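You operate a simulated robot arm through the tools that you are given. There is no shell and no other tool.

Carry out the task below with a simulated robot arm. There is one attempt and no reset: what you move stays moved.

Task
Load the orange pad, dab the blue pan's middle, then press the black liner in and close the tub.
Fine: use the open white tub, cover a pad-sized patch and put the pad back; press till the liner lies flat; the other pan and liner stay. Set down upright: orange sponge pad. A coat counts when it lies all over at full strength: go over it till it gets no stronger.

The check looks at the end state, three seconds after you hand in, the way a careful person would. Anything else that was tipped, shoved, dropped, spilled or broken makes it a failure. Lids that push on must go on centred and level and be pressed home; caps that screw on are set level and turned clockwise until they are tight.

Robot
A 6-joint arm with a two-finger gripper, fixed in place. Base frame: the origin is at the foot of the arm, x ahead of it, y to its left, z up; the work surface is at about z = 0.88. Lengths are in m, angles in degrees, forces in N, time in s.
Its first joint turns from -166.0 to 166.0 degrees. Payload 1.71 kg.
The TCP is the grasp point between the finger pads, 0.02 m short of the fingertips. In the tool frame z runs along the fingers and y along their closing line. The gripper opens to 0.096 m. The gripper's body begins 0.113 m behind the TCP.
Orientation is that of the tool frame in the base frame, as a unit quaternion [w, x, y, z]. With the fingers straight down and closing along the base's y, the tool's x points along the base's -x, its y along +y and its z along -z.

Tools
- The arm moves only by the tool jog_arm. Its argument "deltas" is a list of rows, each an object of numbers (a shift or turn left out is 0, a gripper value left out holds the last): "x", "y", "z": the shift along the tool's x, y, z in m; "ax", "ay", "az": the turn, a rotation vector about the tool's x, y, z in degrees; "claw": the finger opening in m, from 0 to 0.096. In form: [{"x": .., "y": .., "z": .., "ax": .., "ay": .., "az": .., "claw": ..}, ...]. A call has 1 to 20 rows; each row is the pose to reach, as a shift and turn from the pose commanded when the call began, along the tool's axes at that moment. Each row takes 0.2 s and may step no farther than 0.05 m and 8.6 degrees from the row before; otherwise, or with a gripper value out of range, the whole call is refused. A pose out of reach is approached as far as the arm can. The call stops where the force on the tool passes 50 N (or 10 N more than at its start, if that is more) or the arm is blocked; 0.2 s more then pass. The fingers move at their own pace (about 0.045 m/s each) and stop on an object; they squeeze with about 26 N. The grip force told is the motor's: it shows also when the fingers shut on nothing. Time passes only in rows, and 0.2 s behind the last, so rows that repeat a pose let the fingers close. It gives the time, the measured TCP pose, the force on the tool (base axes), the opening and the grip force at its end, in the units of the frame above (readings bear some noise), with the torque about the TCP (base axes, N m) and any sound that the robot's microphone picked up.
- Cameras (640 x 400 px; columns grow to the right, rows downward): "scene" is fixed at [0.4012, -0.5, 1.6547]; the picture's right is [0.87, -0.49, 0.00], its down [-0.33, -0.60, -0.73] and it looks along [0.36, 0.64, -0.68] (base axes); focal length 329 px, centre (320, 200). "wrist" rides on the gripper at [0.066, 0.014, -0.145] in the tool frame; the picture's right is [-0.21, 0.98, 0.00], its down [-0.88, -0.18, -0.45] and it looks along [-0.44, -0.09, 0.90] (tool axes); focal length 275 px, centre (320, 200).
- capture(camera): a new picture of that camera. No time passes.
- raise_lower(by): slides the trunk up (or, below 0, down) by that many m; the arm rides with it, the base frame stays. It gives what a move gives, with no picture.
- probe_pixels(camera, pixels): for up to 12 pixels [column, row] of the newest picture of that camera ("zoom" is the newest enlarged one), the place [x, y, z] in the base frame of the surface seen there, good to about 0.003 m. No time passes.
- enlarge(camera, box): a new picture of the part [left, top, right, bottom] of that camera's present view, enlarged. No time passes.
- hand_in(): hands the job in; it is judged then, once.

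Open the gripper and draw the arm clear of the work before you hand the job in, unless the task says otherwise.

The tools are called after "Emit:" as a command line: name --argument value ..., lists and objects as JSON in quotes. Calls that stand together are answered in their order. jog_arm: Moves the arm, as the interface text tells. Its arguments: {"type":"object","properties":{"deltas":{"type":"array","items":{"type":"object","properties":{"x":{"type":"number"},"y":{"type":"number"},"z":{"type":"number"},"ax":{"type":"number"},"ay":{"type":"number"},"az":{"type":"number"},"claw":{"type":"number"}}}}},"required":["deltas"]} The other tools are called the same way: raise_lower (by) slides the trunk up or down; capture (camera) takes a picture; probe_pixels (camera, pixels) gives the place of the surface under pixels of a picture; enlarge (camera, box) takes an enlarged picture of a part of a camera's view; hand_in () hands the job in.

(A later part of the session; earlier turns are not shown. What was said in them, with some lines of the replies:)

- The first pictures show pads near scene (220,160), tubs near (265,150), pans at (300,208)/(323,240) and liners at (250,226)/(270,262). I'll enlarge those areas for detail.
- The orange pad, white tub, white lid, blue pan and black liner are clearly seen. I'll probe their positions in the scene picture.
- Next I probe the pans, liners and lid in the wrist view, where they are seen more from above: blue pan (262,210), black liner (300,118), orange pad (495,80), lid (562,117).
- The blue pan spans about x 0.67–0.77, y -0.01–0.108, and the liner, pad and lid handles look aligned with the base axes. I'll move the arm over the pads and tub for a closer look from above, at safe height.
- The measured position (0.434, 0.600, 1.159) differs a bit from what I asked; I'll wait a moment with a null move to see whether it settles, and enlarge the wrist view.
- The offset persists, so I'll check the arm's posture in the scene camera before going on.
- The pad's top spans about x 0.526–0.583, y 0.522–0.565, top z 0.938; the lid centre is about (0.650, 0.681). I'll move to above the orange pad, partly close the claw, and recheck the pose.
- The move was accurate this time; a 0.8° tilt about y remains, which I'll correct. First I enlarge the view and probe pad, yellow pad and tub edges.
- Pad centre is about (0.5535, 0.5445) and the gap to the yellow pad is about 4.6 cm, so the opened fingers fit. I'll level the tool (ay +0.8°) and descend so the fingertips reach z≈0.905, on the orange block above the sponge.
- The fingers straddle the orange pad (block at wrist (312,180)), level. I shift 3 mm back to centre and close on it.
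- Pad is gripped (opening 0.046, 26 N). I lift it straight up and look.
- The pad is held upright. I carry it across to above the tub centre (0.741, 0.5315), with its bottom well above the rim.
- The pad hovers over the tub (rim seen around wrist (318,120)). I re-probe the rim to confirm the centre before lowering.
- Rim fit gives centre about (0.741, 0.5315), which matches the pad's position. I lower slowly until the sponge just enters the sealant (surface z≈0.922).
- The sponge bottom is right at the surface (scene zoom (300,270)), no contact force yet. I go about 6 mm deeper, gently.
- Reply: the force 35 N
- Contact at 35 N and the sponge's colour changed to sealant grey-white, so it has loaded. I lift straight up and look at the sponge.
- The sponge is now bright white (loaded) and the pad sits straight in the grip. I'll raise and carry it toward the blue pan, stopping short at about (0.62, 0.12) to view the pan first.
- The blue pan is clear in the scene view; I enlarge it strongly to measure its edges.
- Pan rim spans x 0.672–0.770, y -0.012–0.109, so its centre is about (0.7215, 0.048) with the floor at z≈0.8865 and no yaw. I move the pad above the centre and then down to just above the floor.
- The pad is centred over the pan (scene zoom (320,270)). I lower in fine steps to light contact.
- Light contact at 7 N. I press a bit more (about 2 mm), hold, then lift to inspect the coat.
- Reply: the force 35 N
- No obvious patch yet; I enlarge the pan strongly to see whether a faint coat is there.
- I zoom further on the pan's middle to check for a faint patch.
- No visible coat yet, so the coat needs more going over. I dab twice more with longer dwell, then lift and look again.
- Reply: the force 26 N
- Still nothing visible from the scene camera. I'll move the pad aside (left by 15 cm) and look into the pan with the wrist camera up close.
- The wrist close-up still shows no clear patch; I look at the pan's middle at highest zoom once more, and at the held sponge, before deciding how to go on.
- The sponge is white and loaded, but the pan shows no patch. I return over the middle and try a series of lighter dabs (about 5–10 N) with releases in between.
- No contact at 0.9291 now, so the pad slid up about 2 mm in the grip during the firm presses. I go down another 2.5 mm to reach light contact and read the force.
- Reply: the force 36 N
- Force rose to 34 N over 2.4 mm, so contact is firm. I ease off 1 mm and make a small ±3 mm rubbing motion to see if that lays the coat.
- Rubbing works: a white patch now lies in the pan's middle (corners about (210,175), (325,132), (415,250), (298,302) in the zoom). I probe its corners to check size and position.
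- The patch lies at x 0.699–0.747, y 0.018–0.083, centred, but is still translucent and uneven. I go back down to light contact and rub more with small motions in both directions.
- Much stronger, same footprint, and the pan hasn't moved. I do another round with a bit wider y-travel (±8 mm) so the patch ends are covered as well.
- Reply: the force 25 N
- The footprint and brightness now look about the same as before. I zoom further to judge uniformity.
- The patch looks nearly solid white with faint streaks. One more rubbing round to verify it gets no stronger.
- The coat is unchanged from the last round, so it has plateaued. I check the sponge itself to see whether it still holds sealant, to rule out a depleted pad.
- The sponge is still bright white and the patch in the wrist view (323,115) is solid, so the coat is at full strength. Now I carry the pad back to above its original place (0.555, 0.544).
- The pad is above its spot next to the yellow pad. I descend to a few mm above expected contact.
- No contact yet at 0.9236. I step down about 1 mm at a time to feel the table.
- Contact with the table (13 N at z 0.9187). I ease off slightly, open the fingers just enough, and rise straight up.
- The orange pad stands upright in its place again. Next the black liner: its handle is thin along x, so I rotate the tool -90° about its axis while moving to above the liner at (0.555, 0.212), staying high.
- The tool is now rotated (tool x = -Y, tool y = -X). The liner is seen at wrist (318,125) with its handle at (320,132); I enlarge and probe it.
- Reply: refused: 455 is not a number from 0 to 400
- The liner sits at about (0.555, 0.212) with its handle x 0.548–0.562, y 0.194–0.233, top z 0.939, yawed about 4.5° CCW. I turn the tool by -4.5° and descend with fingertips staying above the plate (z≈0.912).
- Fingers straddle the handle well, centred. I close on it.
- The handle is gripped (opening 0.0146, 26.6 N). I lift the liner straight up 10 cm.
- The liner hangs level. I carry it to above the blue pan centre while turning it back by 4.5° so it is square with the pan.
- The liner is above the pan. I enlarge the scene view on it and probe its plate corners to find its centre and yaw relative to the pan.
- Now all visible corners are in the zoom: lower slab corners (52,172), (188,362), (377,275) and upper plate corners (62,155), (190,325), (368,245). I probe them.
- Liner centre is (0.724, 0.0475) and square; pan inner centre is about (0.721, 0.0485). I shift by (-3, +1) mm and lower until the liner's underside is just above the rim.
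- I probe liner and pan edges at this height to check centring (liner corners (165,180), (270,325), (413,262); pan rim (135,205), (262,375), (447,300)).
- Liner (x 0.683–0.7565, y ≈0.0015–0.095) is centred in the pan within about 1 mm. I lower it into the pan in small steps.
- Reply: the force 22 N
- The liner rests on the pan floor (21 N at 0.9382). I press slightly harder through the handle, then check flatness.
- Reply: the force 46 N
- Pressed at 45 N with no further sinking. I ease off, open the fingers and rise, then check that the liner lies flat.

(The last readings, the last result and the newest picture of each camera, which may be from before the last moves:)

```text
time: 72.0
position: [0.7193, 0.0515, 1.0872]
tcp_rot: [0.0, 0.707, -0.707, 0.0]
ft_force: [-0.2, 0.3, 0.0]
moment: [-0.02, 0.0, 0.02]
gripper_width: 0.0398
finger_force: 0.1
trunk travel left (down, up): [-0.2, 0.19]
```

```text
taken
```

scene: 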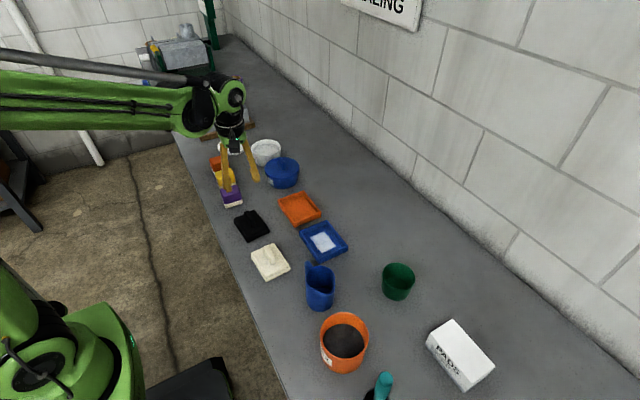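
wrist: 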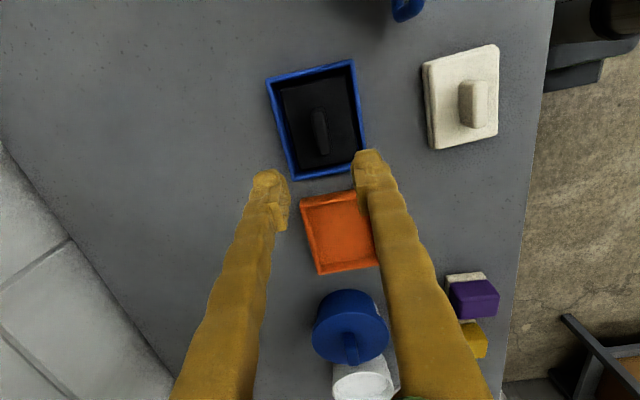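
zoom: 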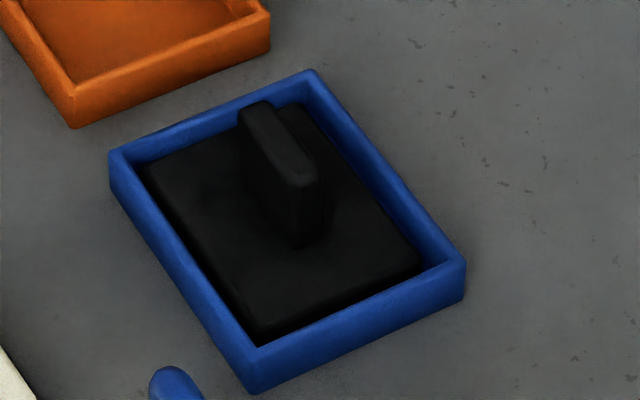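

I probe the liner's plate at its four corners and centre to verify that it lies flat.

Emit:
probe_pixels --camera "zoom" --pixels '[[160, 175], [255, 325], [405, 262], [310, 120], [210, 250], [330, 295], [370, 200], [230, 200], [270, 110], [300, 170], [115, 155], [460, 265]]'

Emit:
probe_pixels --camera "wrist" --pixels '[[285, 88], [348, 76], [358, 145], [300, 165], [292, 125], [350, 110], [318, 85], [325, 160], [320, 125]]'

```text
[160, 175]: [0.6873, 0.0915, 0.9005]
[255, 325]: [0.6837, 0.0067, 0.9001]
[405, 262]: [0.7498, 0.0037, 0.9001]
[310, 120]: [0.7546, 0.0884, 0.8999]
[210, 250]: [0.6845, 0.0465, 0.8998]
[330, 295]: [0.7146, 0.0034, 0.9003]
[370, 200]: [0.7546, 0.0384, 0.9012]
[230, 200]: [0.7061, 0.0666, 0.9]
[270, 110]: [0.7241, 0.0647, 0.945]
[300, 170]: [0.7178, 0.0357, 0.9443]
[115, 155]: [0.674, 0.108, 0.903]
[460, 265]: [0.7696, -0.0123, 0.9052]
```

```text
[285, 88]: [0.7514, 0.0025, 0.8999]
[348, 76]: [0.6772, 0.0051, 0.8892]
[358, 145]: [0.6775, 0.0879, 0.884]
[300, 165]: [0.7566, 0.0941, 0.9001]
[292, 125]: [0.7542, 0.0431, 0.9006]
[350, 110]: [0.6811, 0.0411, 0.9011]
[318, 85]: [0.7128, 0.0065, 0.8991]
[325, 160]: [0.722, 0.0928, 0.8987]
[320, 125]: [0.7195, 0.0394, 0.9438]
```

The liner lies flat (plate z 0.900 at all corners and centre) and centred. Next the white lid; I probe the rack and bins near the lid to know my clearances first.

Emit:
enlarge --camera "scene" --box '[170, 70, 290, 160]'

Emit:
probe_pixels --camera "zoom" --pixels '[[148, 130], [165, 195], [355, 155], [225, 145], [385, 150], [150, 225], [200, 110], [330, 60], [385, 165], [250, 190], [280, 210], [190, 180]]'

```text
4.44 times, centred on (230, 115) of scene
```

zoom: 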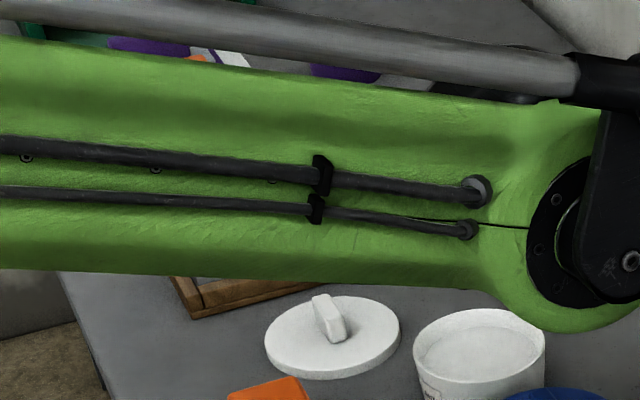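

```text
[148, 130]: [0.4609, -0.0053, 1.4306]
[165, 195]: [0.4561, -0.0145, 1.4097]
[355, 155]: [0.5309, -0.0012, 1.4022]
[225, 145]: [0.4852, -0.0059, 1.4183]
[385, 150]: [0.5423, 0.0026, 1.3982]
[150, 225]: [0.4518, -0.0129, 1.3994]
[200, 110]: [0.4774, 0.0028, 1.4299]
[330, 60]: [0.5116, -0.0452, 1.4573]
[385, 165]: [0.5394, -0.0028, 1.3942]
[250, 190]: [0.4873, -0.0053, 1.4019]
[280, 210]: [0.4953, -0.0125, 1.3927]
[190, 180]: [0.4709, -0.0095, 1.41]
```

The arm hides the rack from the scene camera. I move to (0.65, 0.60, 1.10), short of the lid, and look with the wrist camera.

Emit:
jog_arm --deltas '[{"x": -0.0422, "y": 0.0053, "z": -0.005, "claw": 0.04}, {"x": -0.0844, "y": 0.0106, "z": -0.013}, {"x": -0.1266, "y": 0.0159, "z": -0.013}, {"x": -0.1688, "y": 0.0212, "z": -0.013}, {"x": -0.211, "y": 0.0265, "z": -0.013}, {"x": -0.2532, "y": 0.0318, "z": -0.013}, {"x": -0.2954, "y": 0.0371, "z": -0.013}, {"x": -0.3376, "y": 0.0424, "z": -0.013}, {"x": -0.3798, "y": 0.0478, "z": -0.013}, {"x": -0.422, "y": 0.0531, "z": -0.013}, {"x": -0.4642, "y": 0.0584, "z": -0.013}, {"x": -0.5064, "y": 0.0637, "z": -0.013}, {"x": -0.5485, "y": 0.069, "z": -0.013}, {"x": -0.5485, "y": 0.069, "z": -0.013}]'

Emit:
capture --camera "wrist"

Emit:
capture --camera "scene"

```text
time: 75.0
position: [0.6508, 0.6, 1.1]
tcp_rot: [0.0, 0.707, -0.707, 0.0]
ft_force: [0.4, 0.7, -0.4]
moment: [0.0, 0.0, 0.01]
gripper_width: 0.0401
finger_force: 0.0
trunk travel left (down, up): [-0.2, 0.19]
```

```text
taken
```

wrist: 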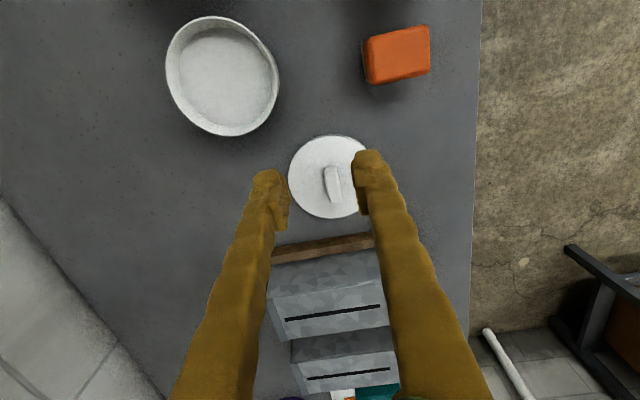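

```text
taken
```

scene: 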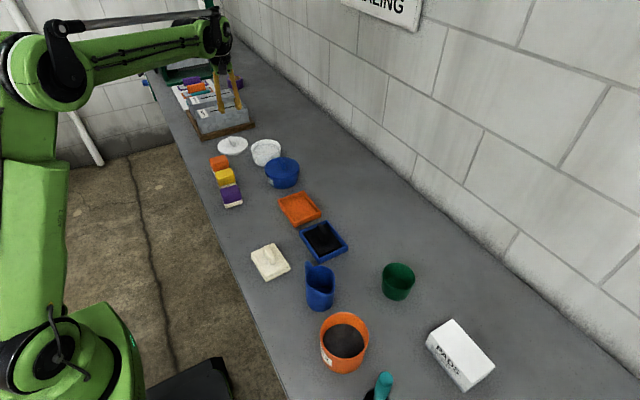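

The lid is at wrist (328,178), its handle at (332,186), the rack just beyond at (320,245). I enlarge and probe the lid, handle, tub and rack.

Emit:
enlarge --camera "wrist" --box '[270, 120, 390, 230]'

Emit:
probe_pixels --camera "wrist" --pixels '[[290, 175], [328, 137], [330, 217], [300, 150], [354, 146], [352, 212], [328, 168], [334, 200], [325, 185], [340, 188], [320, 245], [330, 275]]'

Emit:
probe_pixels --camera "wrist" --pixels '[[168, 70], [279, 85], [215, 18], [225, 135], [185, 30], [255, 35], [185, 115], [262, 122], [222, 78], [340, 290], [345, 340], [300, 350]]'

```text
3.64 times, centred on (330, 175) of wrist
```

zoom: 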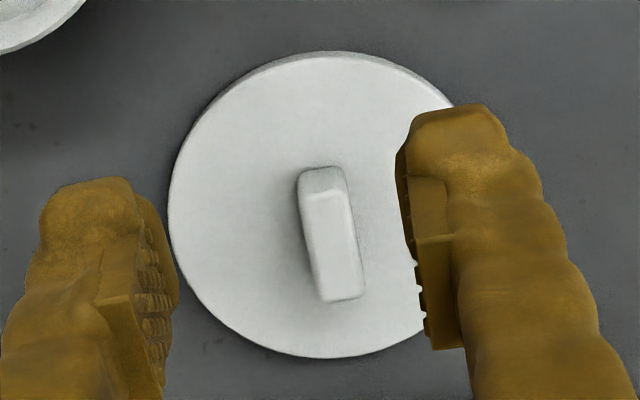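

```text
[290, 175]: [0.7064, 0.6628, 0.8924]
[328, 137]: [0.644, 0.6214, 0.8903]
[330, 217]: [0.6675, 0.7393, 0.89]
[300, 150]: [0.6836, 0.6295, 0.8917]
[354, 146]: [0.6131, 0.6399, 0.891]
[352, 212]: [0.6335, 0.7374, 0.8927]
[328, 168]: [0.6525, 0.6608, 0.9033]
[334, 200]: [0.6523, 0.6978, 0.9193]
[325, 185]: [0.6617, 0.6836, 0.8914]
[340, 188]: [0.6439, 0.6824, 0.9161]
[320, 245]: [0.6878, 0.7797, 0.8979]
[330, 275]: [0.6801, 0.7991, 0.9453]
```

```text
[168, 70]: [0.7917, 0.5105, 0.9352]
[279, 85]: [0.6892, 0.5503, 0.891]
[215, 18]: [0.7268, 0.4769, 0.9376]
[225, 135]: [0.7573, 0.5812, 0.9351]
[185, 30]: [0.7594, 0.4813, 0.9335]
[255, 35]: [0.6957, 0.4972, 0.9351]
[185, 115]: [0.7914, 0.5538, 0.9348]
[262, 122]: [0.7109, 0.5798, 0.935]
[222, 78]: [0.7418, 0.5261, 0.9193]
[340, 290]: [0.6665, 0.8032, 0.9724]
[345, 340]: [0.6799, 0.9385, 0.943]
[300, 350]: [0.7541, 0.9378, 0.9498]
```

Lid centre is about (0.650, 0.681) with radius 0.06; handle x 0.644–0.657, y 0.661–0.701, top z 0.92; tub centre about (0.7405, 0.531). I move above the handle and descend partway, checking pose.

Emit:
jog_arm --deltas '[{"x": -0.027, "claw": 0.05}, {"x": -0.054}, {"x": -0.081, "y": 0.0005}, {"x": -0.081, "y": 0.0005, "z": 0.04}, {"x": -0.081, "y": 0.0005, "z": 0.08}, {"x": -0.081, "y": 0.0005, "z": 0.12}, {"x": -0.081, "y": 0.0005, "z": 0.15}, {"x": -0.081, "y": 0.0005, "z": 0.15}]'

Emit:
capture --camera "wrist"

Emit:
enlarge --camera "scene" --box '[190, 90, 320, 190]'

```text
time: 76.8
position: [0.6508, 0.6791, 0.9509]
tcp_rot: [0.0, 0.708, -0.706, 0.0]
ft_force: [0.2, 0.4, 0.8]
moment: [-0.03, 0.0, 0.02]
gripper_width: 0.0498
finger_force: 0.0
trunk travel left (down, up): [-0.2, 0.19]
```

```text
taken
```

wrist: 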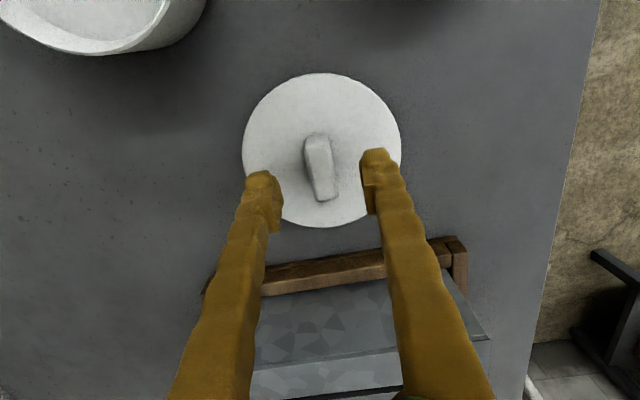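

```text
4.00 times, centred on (255, 140) of scene
```

zoom: 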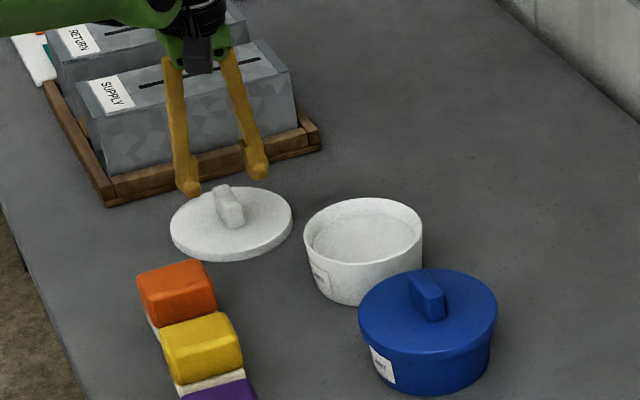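

Good approach. From this closer view I refine lid and handle centres, and take the closed blue tub's lid height for reference.

Emit:
probe_pixels --camera "wrist" --pixels '[[245, 150], [398, 140], [320, 75], [280, 90], [375, 95], [320, 225], [305, 145], [330, 140], [335, 190], [316, 195], [318, 165], [270, 115]]'

Emit:
probe_pixels --camera "zoom" --pixels '[[385, 300], [460, 300], [430, 330], [415, 272], [430, 290], [360, 305], [497, 305], [425, 345], [480, 285], [395, 280], [172, 222], [290, 215]]'

```text
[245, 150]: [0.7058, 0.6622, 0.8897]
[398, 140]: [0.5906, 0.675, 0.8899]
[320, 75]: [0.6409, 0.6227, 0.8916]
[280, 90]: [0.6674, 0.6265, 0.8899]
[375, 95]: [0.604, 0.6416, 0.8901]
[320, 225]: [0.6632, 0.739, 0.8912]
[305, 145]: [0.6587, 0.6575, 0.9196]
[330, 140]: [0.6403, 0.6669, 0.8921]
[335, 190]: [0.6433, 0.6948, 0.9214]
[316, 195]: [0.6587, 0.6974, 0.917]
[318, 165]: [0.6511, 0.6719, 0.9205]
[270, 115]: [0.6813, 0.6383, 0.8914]
```

```text
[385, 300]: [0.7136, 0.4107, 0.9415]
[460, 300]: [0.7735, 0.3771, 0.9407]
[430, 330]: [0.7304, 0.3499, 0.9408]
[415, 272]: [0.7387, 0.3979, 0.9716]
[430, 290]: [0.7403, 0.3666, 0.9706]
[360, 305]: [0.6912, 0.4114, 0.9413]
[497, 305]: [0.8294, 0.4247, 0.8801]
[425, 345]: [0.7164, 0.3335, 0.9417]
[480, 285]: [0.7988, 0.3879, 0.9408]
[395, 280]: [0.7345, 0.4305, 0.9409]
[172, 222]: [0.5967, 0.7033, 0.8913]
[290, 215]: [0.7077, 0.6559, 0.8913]
```

Lid centre fits (0.650, 0.681), and the closed blue lid gives the reference: plate top 0.941, handle top 0.971. I descend to grip the handle with tips about 4 mm above the plate and close.

Emit:
jog_arm --deltas '[{"z": 0.015, "claw": 0.05}, {"z": 0.028}, {"z": 0.034}, {"z": 0.034}, {"z": 0.034, "claw": 0.02}, {"z": 0.034, "claw": 0.005}, {"z": 0.034, "claw": 0.005}, {"z": 0.034, "claw": 0.005}, {"z": 0.034, "claw": 0.005}, {"z": 0.034, "claw": 0.005}]'

Emit:
capture --camera "wrist"

```text
time: 79.0
position: [0.6497, 0.6787, 0.9162]
tcp_rot: [0.0, 0.708, -0.706, 0.001]
ft_force: [0.7, 0.0, -0.2]
moment: [0.01, 0.01, 0.01]
gripper_width: 0.0163
finger_force: 26.1
trunk travel left (down, up): [-0.2, 0.19]
```

```text
taken
```

wrist: 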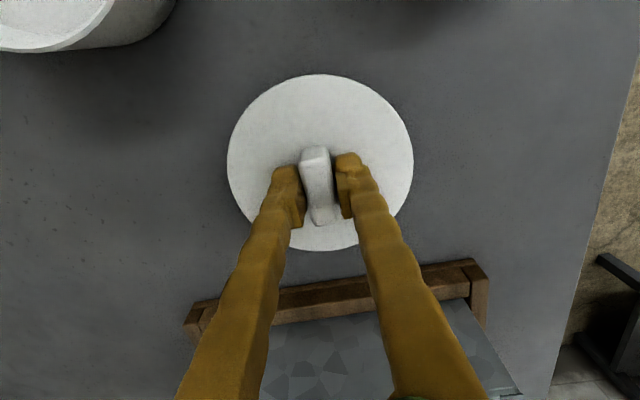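

The handle is gripped (0.0163, 26 N). I lift straight up 10 cm, then check the lid hangs level.

Emit:
jog_arm --deltas '[{"z": -0.01, "claw": 0.005}, {"z": -0.03}, {"z": -0.065}, {"z": -0.1}, {"z": -0.1}]'

Emit:
enlarge --camera "scene" --box '[190, 90, 320, 190]'

```text
time: 80.2
position: [0.65, 0.6785, 1.0173]
tcp_rot: [0.0, 0.708, -0.706, -0.001]
ft_force: [0.3, 0.0, -0.3]
moment: [0.02, 0.02, -0.01]
gripper_width: 0.0166
finger_force: 26.2
trunk travel left (down, up): [-0.2, 0.19]
```

```text
4.00 times, centred on (255, 140) of scene
```

zoom: 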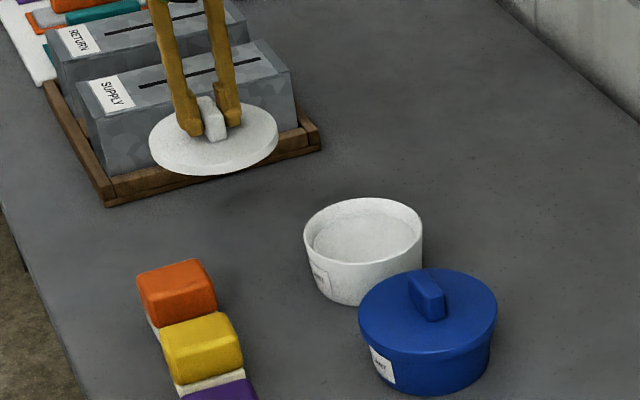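

The lid hangs level and clear. I carry it to above the tub centre (0.7405, 0.531).

Emit:
jog_arm --deltas '[{"x": 0.03, "y": -0.018, "claw": 0.005}, {"x": 0.06, "y": -0.036}, {"x": 0.09, "y": -0.0545}, {"x": 0.12, "y": -0.0727}, {"x": 0.1497, "y": -0.0908}, {"x": 0.1497, "y": -0.0908}]'

Emit:
enlarge --camera "scene" --box '[210, 100, 320, 190]'

Emit:
capture --camera "wrist"

```text
time: 81.6
position: [0.741, 0.5299, 1.0164]
tcp_rot: [0.0, 0.708, -0.706, 0.0]
ft_force: [0.1, 0.5, -0.2]
moment: [0.04, 0.01, -0.04]
gripper_width: 0.0162
finger_force: 26.1
trunk travel left (down, up): [-0.2, 0.19]
```

```text
4.44 times, centred on (265, 145) of scene
```

zoom: 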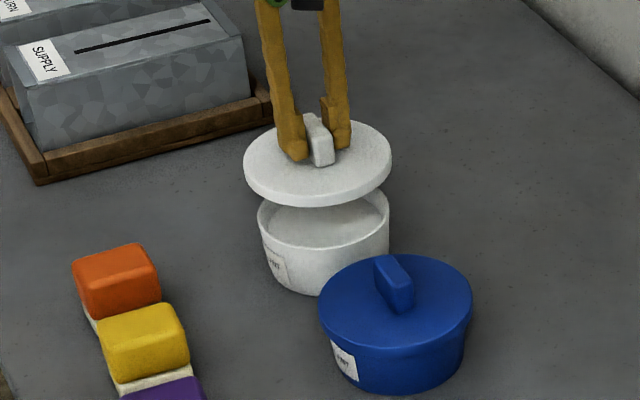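

```text
taken
```

wrist: 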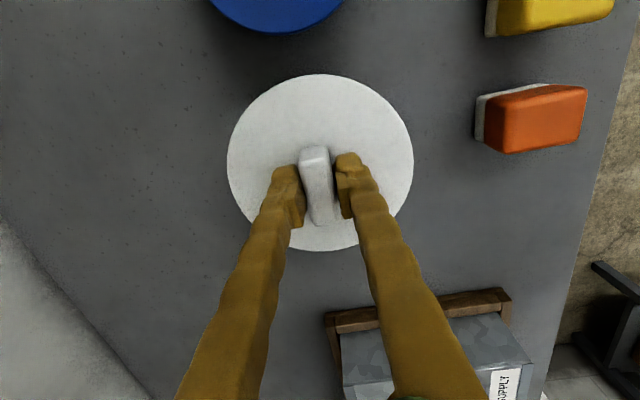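

I probe the lid edge in both views to locate its centre and check that it is level.

Emit:
probe_pixels --camera "wrist" --pixels '[[230, 160], [410, 160], [320, 77], [345, 247], [255, 103], [388, 105], [240, 200], [403, 205], [285, 85], [360, 85]]'

Emit:
probe_pixels --camera "zoom" --pixels '[[246, 168], [388, 160], [318, 195], [270, 190], [370, 182], [360, 128], [255, 150], [385, 145], [300, 175], [350, 165], [260, 215], [386, 210]]'

```text
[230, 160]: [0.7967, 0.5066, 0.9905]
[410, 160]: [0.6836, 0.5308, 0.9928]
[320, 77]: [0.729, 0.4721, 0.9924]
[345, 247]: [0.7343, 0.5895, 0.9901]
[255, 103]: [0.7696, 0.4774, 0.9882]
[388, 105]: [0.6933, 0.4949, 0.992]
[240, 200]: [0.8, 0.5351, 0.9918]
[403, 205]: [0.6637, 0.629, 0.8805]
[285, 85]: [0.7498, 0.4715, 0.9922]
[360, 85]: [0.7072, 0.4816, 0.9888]
```

```text
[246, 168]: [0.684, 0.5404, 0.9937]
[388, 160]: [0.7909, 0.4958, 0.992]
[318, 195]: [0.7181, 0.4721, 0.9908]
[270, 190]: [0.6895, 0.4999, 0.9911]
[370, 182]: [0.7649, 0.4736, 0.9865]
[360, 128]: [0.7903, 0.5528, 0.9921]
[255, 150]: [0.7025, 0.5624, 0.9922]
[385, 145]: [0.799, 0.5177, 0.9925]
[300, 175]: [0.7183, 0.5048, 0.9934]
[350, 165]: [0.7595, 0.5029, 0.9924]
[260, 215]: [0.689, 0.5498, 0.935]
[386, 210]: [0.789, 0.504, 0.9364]
```

Lid centre fits about (0.7414, 0.5303), level at z≈0.992; tub centre about (0.7405, 0.5312). I correct by under 1 mm and lower until the lid is ~5 mm over the rim.

Emit:
jog_arm --deltas '[{"x": -0.0008, "y": 0.0008, "z": 0.02, "claw": 0.005}, {"x": -0.0008, "y": 0.0008, "z": 0.034}, {"x": -0.0008, "y": 0.0008, "z": 0.039}, {"x": -0.0008, "y": 0.0008, "z": 0.039}]'

Emit:
enlarge --camera "scene" --box '[236, 120, 300, 170]'

Emit:
capture --camera "wrist"

```text
time: 82.6
position: [0.7404, 0.5315, 0.9764]
tcp_rot: [0.0, 0.708, -0.706, 0.001]
ft_force: [-0.4, 0.4, -0.8]
moment: [0.01, 0.03, 0.0]
gripper_width: 0.0166
finger_force: 26.0
trunk travel left (down, up): [-0.2, 0.19]
```

```text
8.00 times, centred on (268, 145) of scene
```

zoom: 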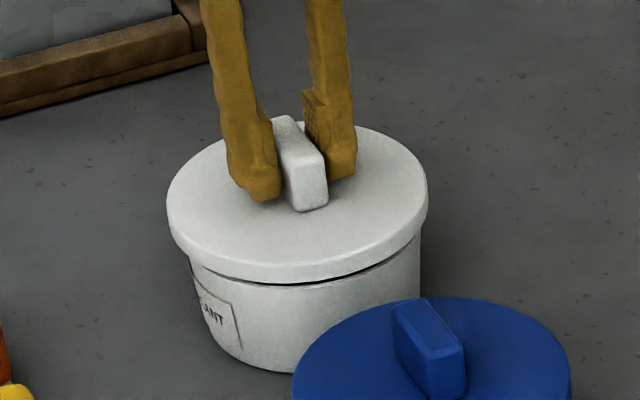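

```text
taken
```

wrist: 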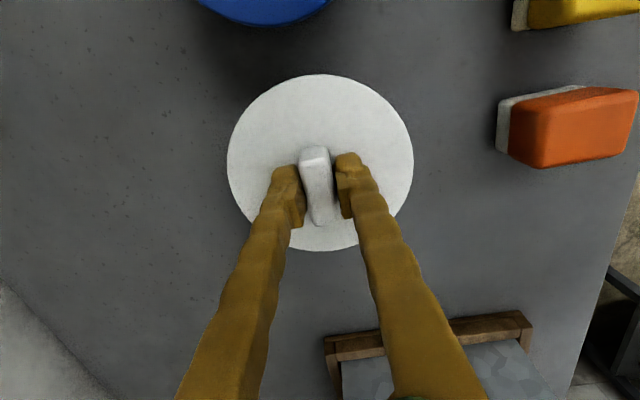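

The lid looks evenly centred over the tub (lid edges x 166–428 vs tub walls 188–421 in the zoom, matching the view's lean). I lower it slowly onto the rim and watch the force.

Emit:
jog_arm --deltas '[{"z": 0.002, "claw": 0.005}, {"z": 0.004}, {"z": 0.005}, {"z": 0.006}, {"z": 0.006}]'

Emit:
enlarge --camera "scene" --box '[236, 120, 300, 170]'

```text
time: 83.8
position: [0.7391, 0.5313, 0.9721]
tcp_rot: [0.001, 0.709, -0.706, -0.001]
ft_force: [0.9, 1.2, 4.6]
moment: [-0.19, 0.0, 0.02]
gripper_width: 0.0161
finger_force: 25.7
trunk travel left (down, up): [-0.2, 0.19]
```

```text
8.00 times, centred on (268, 145) of scene
```

zoom: 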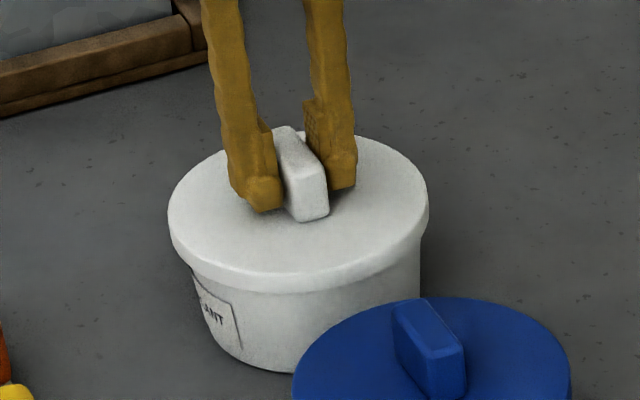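

Contact at 0.9721 with 4.6 N and a small moment. I press a little further, watching that it goes down level.

Emit:
jog_arm --deltas '[{"z": 0.001, "claw": 0.005}, {"z": 0.002}, {"z": 0.002}]'

Emit:
enlarge --camera "scene" --box '[236, 120, 300, 170]'

Emit:
capture --camera "wrist"

```text
time: 84.6
position: [0.7388, 0.5315, 0.9714]
tcp_rot: [0.0, 0.708, -0.707, 0.0]
ft_force: [-2.9, -0.6, 7.5]
moment: [-0.39, -0.09, -0.05]
gripper_width: 0.0164
finger_force: 25.7
trunk travel left (down, up): [-0.2, 0.19]
```

```text
8.00 times, centred on (268, 145) of scene
```

zoom: 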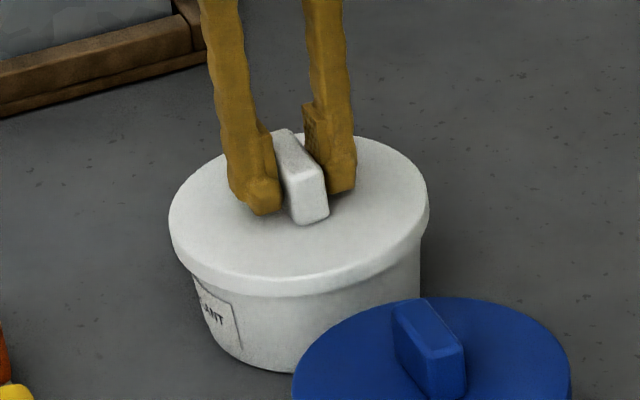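

```text
taken
```

wrist: 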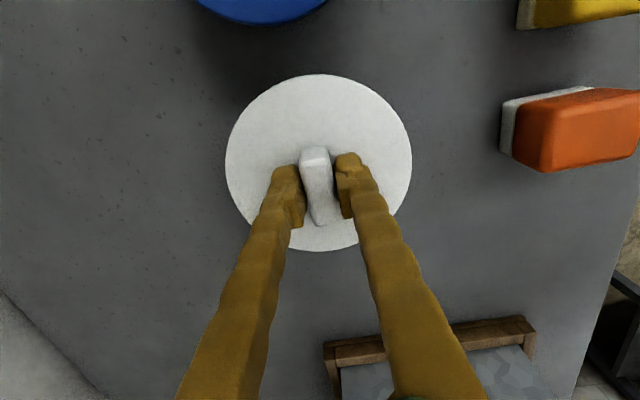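

The moment says contact is only at the -Y edge. I probe the lid plate for tilt and position.

Emit:
probe_pixels --camera "wrist" --pixels '[[320, 80], [290, 90], [350, 90], [345, 244], [305, 245], [232, 165], [404, 165], [228, 160], [410, 160], [320, 76], [260, 100], [385, 105]]'

Emit:
probe_pixels --camera "zoom" --pixels '[[175, 220], [290, 272], [410, 230], [375, 145], [210, 165], [400, 170], [215, 255], [370, 260], [200, 300], [418, 260], [172, 215], [427, 210]]'

```text
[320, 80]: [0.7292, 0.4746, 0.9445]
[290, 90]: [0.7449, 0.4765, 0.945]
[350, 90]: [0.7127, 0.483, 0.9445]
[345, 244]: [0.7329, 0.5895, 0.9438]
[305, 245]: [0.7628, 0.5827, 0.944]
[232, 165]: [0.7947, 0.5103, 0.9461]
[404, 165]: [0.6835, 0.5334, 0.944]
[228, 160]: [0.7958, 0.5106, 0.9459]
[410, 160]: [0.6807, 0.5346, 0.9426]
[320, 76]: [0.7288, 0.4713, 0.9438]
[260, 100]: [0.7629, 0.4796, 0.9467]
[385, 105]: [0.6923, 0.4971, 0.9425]
```

```text
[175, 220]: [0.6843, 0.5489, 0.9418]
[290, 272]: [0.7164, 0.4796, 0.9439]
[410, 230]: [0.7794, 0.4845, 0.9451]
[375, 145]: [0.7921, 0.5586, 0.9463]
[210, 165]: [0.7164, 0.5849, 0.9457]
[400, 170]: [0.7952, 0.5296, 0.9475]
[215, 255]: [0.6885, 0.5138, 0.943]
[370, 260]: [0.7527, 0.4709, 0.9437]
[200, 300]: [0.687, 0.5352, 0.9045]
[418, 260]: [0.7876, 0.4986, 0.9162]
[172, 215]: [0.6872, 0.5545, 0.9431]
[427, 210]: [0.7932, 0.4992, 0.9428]
```

The lid is a bit high on the +X/-Y side (0.946 vs 0.943), so its skirt sits on the rim there. I lift 2 mm, shift about 1 mm toward +X and 1.5 mm toward -Y, and lower again.

Emit:
jog_arm --deltas '[{"z": -0.003, "claw": 0.005}, {"x": 0.0015, "y": -0.001, "z": -0.003}, {"x": 0.0015, "y": -0.001, "z": -0.001}, {"x": 0.0015, "y": -0.001, "z": 0.0}, {"x": 0.0015, "y": -0.001, "z": 0.0}]'

Emit:
enlarge --camera "scene" --box '[236, 120, 300, 170]'

```text
time: 85.8
position: [0.7411, 0.5289, 0.969]
tcp_rot: [0.0, 0.708, -0.707, -0.001]
ft_force: [-3.8, 0.8, -1.4]
moment: [0.01, 0.04, -0.01]
gripper_width: 0.0163
finger_force: 25.8
trunk travel left (down, up): [-0.2, 0.19]
```

```text
8.00 times, centred on (268, 145) of scene
```

zoom: 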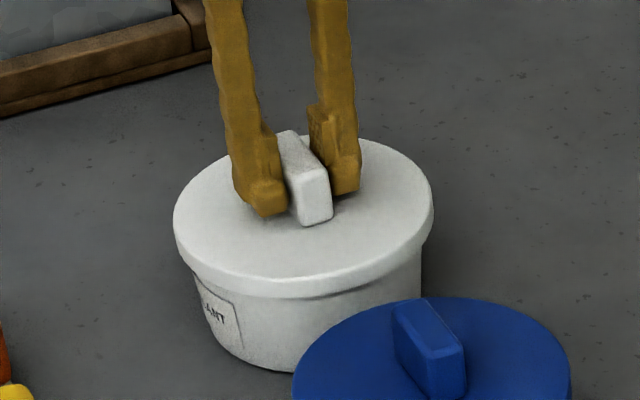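

Now the lid slipped over the rim: TCP 0.969, moments near zero, just a small -X side force. I ease 0.6 mm back in -X and press downward gradually.

Emit:
jog_arm --deltas '[{"y": 0.0006, "z": 0.0, "claw": 0.005}, {"y": 0.0006, "z": 0.0015}, {"y": 0.0006, "z": 0.003}, {"y": 0.0006, "z": 0.004}, {"y": 0.0006, "z": 0.004}]'

Emit:
enlarge --camera "scene" --box '[236, 120, 300, 170]'

```text
time: 87.0
position: [0.7408, 0.5285, 0.9662]
tcp_rot: [0.0, -0.707, 0.707, -0.001]
ft_force: [5.6, -0.2, 8.2]
moment: [0.44, -0.07, -0.09]
gripper_width: 0.0165
finger_force: 25.9
trunk travel left (down, up): [-0.2, 0.19]
heard: snap
```

```text
8.00 times, centred on (268, 145) of scene
```

zoom: 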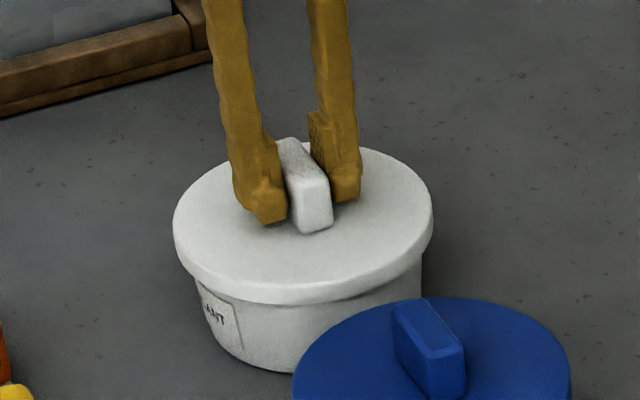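

A snap was heard and TCP z 0.9662 matches the expected home height. I check the lid's level by probing.

Emit:
capture --camera "wrist"

Emit:
probe_pixels --camera "wrist" --pixels '[[320, 82], [290, 92], [350, 92], [345, 240], [305, 242], [235, 165], [400, 165], [260, 105], [385, 110], [245, 195], [395, 195], [320, 110]]'

Emit:
probe_pixels --camera "zoom" --pixels '[[182, 225], [290, 280], [415, 235], [375, 160], [215, 175], [410, 190], [215, 260], [370, 265], [385, 340], [260, 200], [360, 230], [345, 165]]'

```text
taken
```

wrist: 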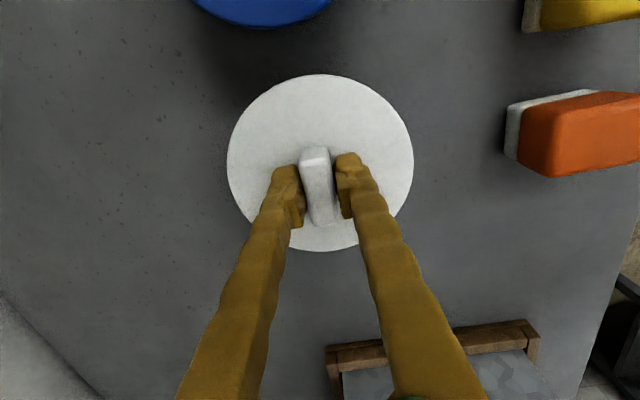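

```text
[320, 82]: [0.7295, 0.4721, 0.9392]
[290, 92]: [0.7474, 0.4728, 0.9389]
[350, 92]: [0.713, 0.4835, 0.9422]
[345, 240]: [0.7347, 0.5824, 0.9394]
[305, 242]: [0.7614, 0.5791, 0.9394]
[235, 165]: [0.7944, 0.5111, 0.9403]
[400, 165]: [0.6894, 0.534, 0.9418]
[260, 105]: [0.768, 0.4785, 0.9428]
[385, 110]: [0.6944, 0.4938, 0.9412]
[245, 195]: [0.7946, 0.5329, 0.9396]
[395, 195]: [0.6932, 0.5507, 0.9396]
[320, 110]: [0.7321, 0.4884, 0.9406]
```

```text
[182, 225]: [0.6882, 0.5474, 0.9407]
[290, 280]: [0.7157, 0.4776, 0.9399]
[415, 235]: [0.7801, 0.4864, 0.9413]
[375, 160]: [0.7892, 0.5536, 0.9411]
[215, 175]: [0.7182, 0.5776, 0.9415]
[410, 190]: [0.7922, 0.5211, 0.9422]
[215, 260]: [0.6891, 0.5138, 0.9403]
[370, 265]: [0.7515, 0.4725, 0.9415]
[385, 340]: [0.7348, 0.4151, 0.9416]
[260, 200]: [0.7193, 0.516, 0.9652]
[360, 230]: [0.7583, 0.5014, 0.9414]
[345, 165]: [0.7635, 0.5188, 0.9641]
```

The lid is level at z≈0.9405 all round, same as the closed blue lid (0.941). I press a bit more for certainty, watching the force.

Emit:
jog_arm --deltas '[{"z": 0.001, "claw": 0.005}, {"z": 0.0018}, {"z": 0.0018}]'

```text
time: 87.8
position: [0.7394, 0.5295, 0.9636]
tcp_rot: [-0.002, 0.708, -0.707, -0.001]
ft_force: [18.1, 4.2, 33.9]
moment: [0.09, -0.35, -0.06]
gripper_width: 0.0165
finger_force: 25.8
trunk travel left (down, up): [-0.2, 0.19]
```

Pressed at 34 N with no further movement of the lid. I relieve the load, open the fingers, and rise straight up.

Emit:
jog_arm --deltas '[{"z": -0.0025, "claw": 0.005}, {"z": -0.0025, "claw": 0.03}, {"z": -0.0025, "claw": 0.045}, {"z": -0.0025, "claw": 0.045}, {"z": -0.0025, "claw": 0.045}]'

Emit:
jog_arm --deltas '[{"z": -0.01, "claw": 0.045}, {"z": -0.04}, {"z": -0.08}, {"z": -0.12}, {"z": -0.15}, {"z": -0.15}]'

Emit:
capture --camera "wrist"

Emit:
enlarge --camera "scene" --box '[220, 120, 316, 190]'

```text
time: 89.0
position: [0.7403, 0.5301, 0.9665]
tcp_rot: [0.0, 0.708, -0.707, 0.0]
ft_force: [0.1, 0.4, 0.0]
moment: [-0.05, 0.01, -0.01]
gripper_width: 0.0449
finger_force: 0.2
trunk travel left (down, up): [-0.2, 0.19]
```

```text
time: 90.4
position: [0.7393, 0.53, 1.1168]
tcp_rot: [0.0, 0.708, -0.706, 0.0]
ft_force: [-0.5, -1.0, 0.2]
moment: [0.07, -0.02, 0.02]
gripper_width: 0.045
finger_force: 0.0
trunk travel left (down, up): [-0.2, 0.19]
```

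```text
taken
```

wrist: 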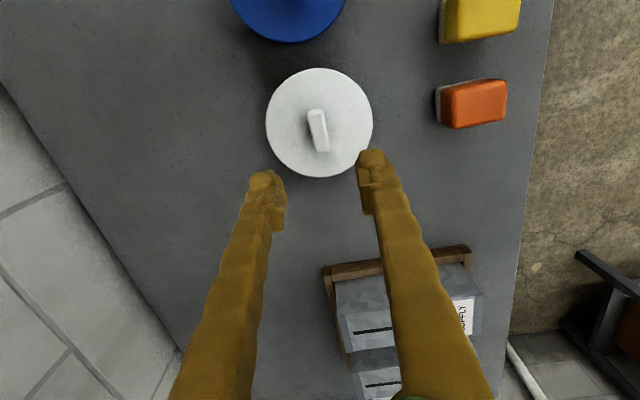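

```text
5.71 times, centred on (268, 155) of scene
```

zoom: 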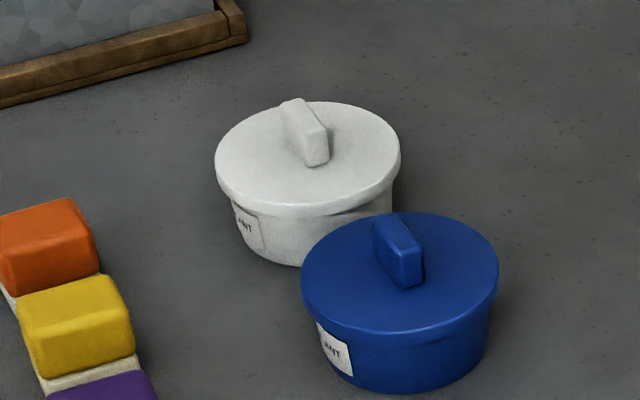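

The white tub looks closed like the blue one. I probe the lid plate once more now that it's released, including centring relative to the tub.

Emit:
probe_pixels --camera "zoom" --pixels '[[222, 165], [300, 200], [390, 165], [370, 112], [250, 120], [395, 140], [260, 190], [360, 190], [310, 130], [330, 180], [270, 150], [345, 110]]'

Emit:
probe_pixels --camera "wrist" --pixels '[[270, 125], [368, 120], [318, 72], [325, 172], [285, 90], [352, 88], [290, 160], [350, 155], [320, 100], [315, 115], [345, 125], [290, 125]]'

Emit:
enlarge --camera "scene" --box '[250, 130, 290, 162]'

```text
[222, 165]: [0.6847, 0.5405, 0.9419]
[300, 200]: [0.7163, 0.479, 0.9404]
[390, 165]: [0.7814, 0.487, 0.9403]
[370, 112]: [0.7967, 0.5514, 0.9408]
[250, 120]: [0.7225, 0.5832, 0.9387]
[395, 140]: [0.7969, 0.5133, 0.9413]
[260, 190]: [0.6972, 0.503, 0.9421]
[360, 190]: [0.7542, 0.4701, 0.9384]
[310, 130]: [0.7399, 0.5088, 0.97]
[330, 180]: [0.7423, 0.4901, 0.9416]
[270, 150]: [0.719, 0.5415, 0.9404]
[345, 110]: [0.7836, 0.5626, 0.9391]
```

```text
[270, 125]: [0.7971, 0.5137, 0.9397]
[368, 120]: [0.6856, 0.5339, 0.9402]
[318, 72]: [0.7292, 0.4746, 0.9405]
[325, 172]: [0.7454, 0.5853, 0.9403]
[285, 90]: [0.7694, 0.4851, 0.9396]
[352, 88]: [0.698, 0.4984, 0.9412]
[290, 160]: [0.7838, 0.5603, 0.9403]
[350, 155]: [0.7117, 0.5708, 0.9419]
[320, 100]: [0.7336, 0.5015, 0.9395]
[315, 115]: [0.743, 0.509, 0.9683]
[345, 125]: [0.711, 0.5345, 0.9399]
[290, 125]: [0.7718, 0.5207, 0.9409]
```

```text
12.50 times, centred on (270, 146) of scene
```

zoom: 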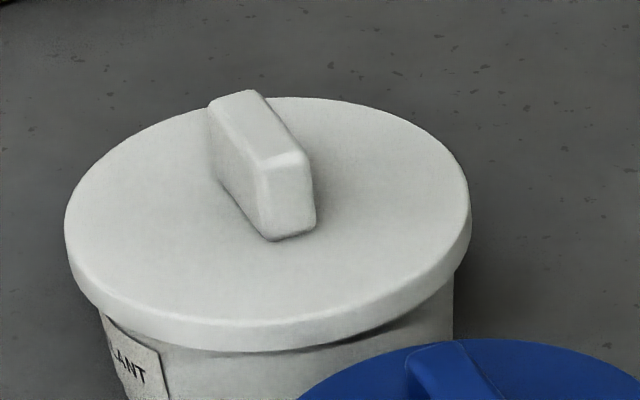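

The lid sits level and home. I verify the rest of the scene: full picture, the orange pad's position and the pan.

Emit:
capture --camera "scene"

Emit:
enlarge --camera "scene" --box '[190, 140, 350, 240]'

Emit:
probe_pixels --camera "wrist" --pixels '[[442, 90], [440, 125], [505, 85], [505, 115], [472, 100], [448, 95], [460, 85]]'

```text
taken
```

scene: 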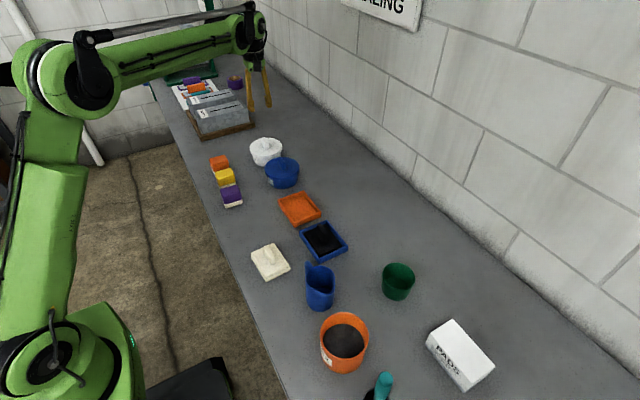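

```text
4.00 times, centred on (270, 190) of scene
```

zoom: 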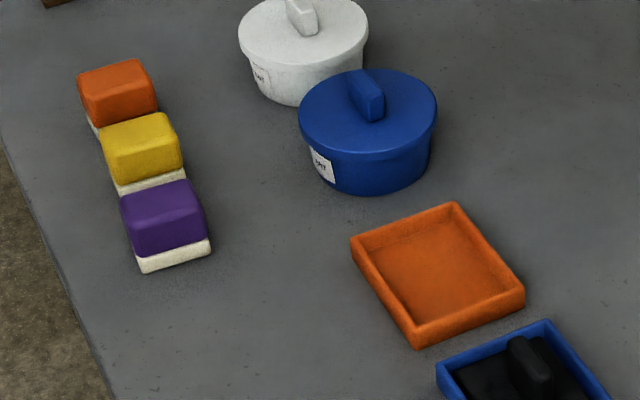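

```text
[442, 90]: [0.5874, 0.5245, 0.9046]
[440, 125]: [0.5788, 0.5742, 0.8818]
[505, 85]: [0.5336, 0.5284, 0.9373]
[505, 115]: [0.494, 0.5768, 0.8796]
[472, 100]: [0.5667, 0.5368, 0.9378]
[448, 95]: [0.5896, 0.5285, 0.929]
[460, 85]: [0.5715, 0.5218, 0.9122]
```

Everything is in place: pads upright, orange pan and white liner untouched, blue pan with flat liner, white tub closed. I open the gripper fully and draw the arm up and back, clear of the work.

Emit:
jog_arm --deltas '[{"z": -0.04, "claw": 0.06}, {"z": -0.08, "claw": 0.096}, {"x": 0.03, "y": 0.03, "z": -0.1}, {"x": 0.06, "y": 0.06, "z": -0.11}, {"x": 0.09, "y": 0.09, "z": -0.12}, {"x": 0.12, "y": 0.12, "z": -0.13}, {"x": 0.15, "y": 0.15, "z": -0.13}, {"x": 0.18, "y": 0.18, "z": -0.13}, {"x": 0.2, "y": 0.21, "z": -0.13}, {"x": 0.2, "y": 0.23, "z": -0.13}, {"x": 0.2, "y": 0.23, "z": -0.13}]'

Emit:
capture --camera "scene"

Emit:
capture --camera "wrist"

```text
time: 92.8
position: [0.511, 0.3283, 1.2463]
tcp_rot: [0.0, 0.708, -0.706, 0.0]
ft_force: [0.2, -1.1, -0.3]
moment: [0.02, 0.0, 0.0]
gripper_width: 0.0961
finger_force: 0.1
trunk travel left (down, up): [-0.2, 0.19]
```

```text
taken
```

scene: 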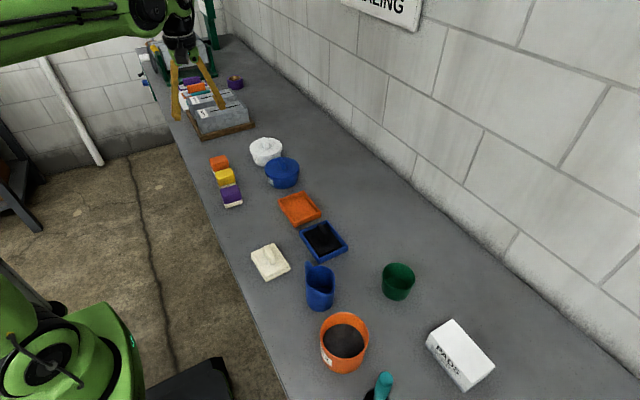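

```text
taken
```

wrist: 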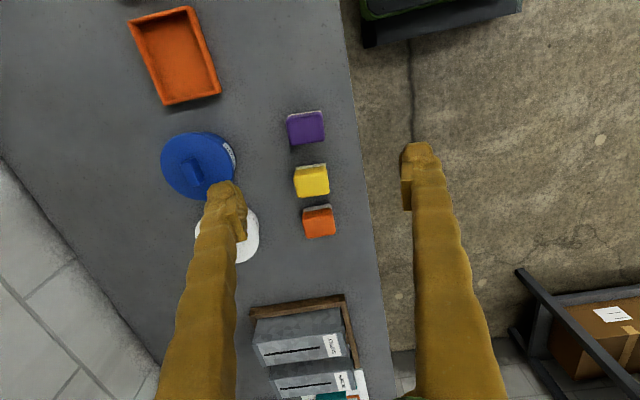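

The arm is clear and the gripper is open. One last enlarged look at tub and pan before handing in.

Emit:
enlarge --camera "scene" --box '[200, 130, 360, 265]'

```text
2.96 times, centred on (280, 198) of scene
```

zoom: 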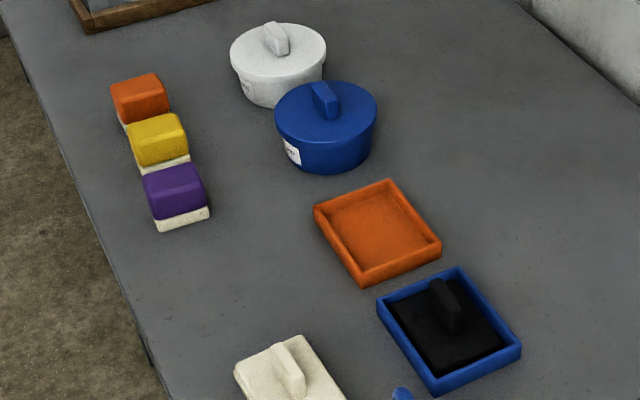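

The picture shows the white tub closed level, the black liner flat in the blue pan, the orange pad upright in its row, and everything else where it was. I hand in the job.

Emit:
hand_in

```text
The job is handed in.
```

I loaded the orange pad from the white tub, coated the blue pan's middle, pressed in the black liner and closed the tub. I've handed the job in, but no result has come back yet.

- **Coat:** Pressing alone left no mark, so I rubbed the pad with small strokes. After two rounds the patch was nearly solid white, and two more rounds made it no stronger. It is about 48 by 66 mm and centred in the pan. I did not reload the pad to test further. It still looked white with sealant after the last round.
- **Orange pad:** It stands upright in its row, about 5 mm further from the base than where it started, because it slipped slightly in the grip while rubbing.
- **Black liner:** It lies flat in the blue pan; the corners, edges and middle I measured are all at the same height, within about 1 mm.
- **White tub:** The lid first caught on the rim, so I shifted it about 1 to 2 mm. It then went on with a snap and sits level, at the same height as the closed blue tub's lid.
- **Everything else:** The orange pan, the white liner and the other pads look undisturbed in the last pictures. The gripper is open and the arm is clear of the work.
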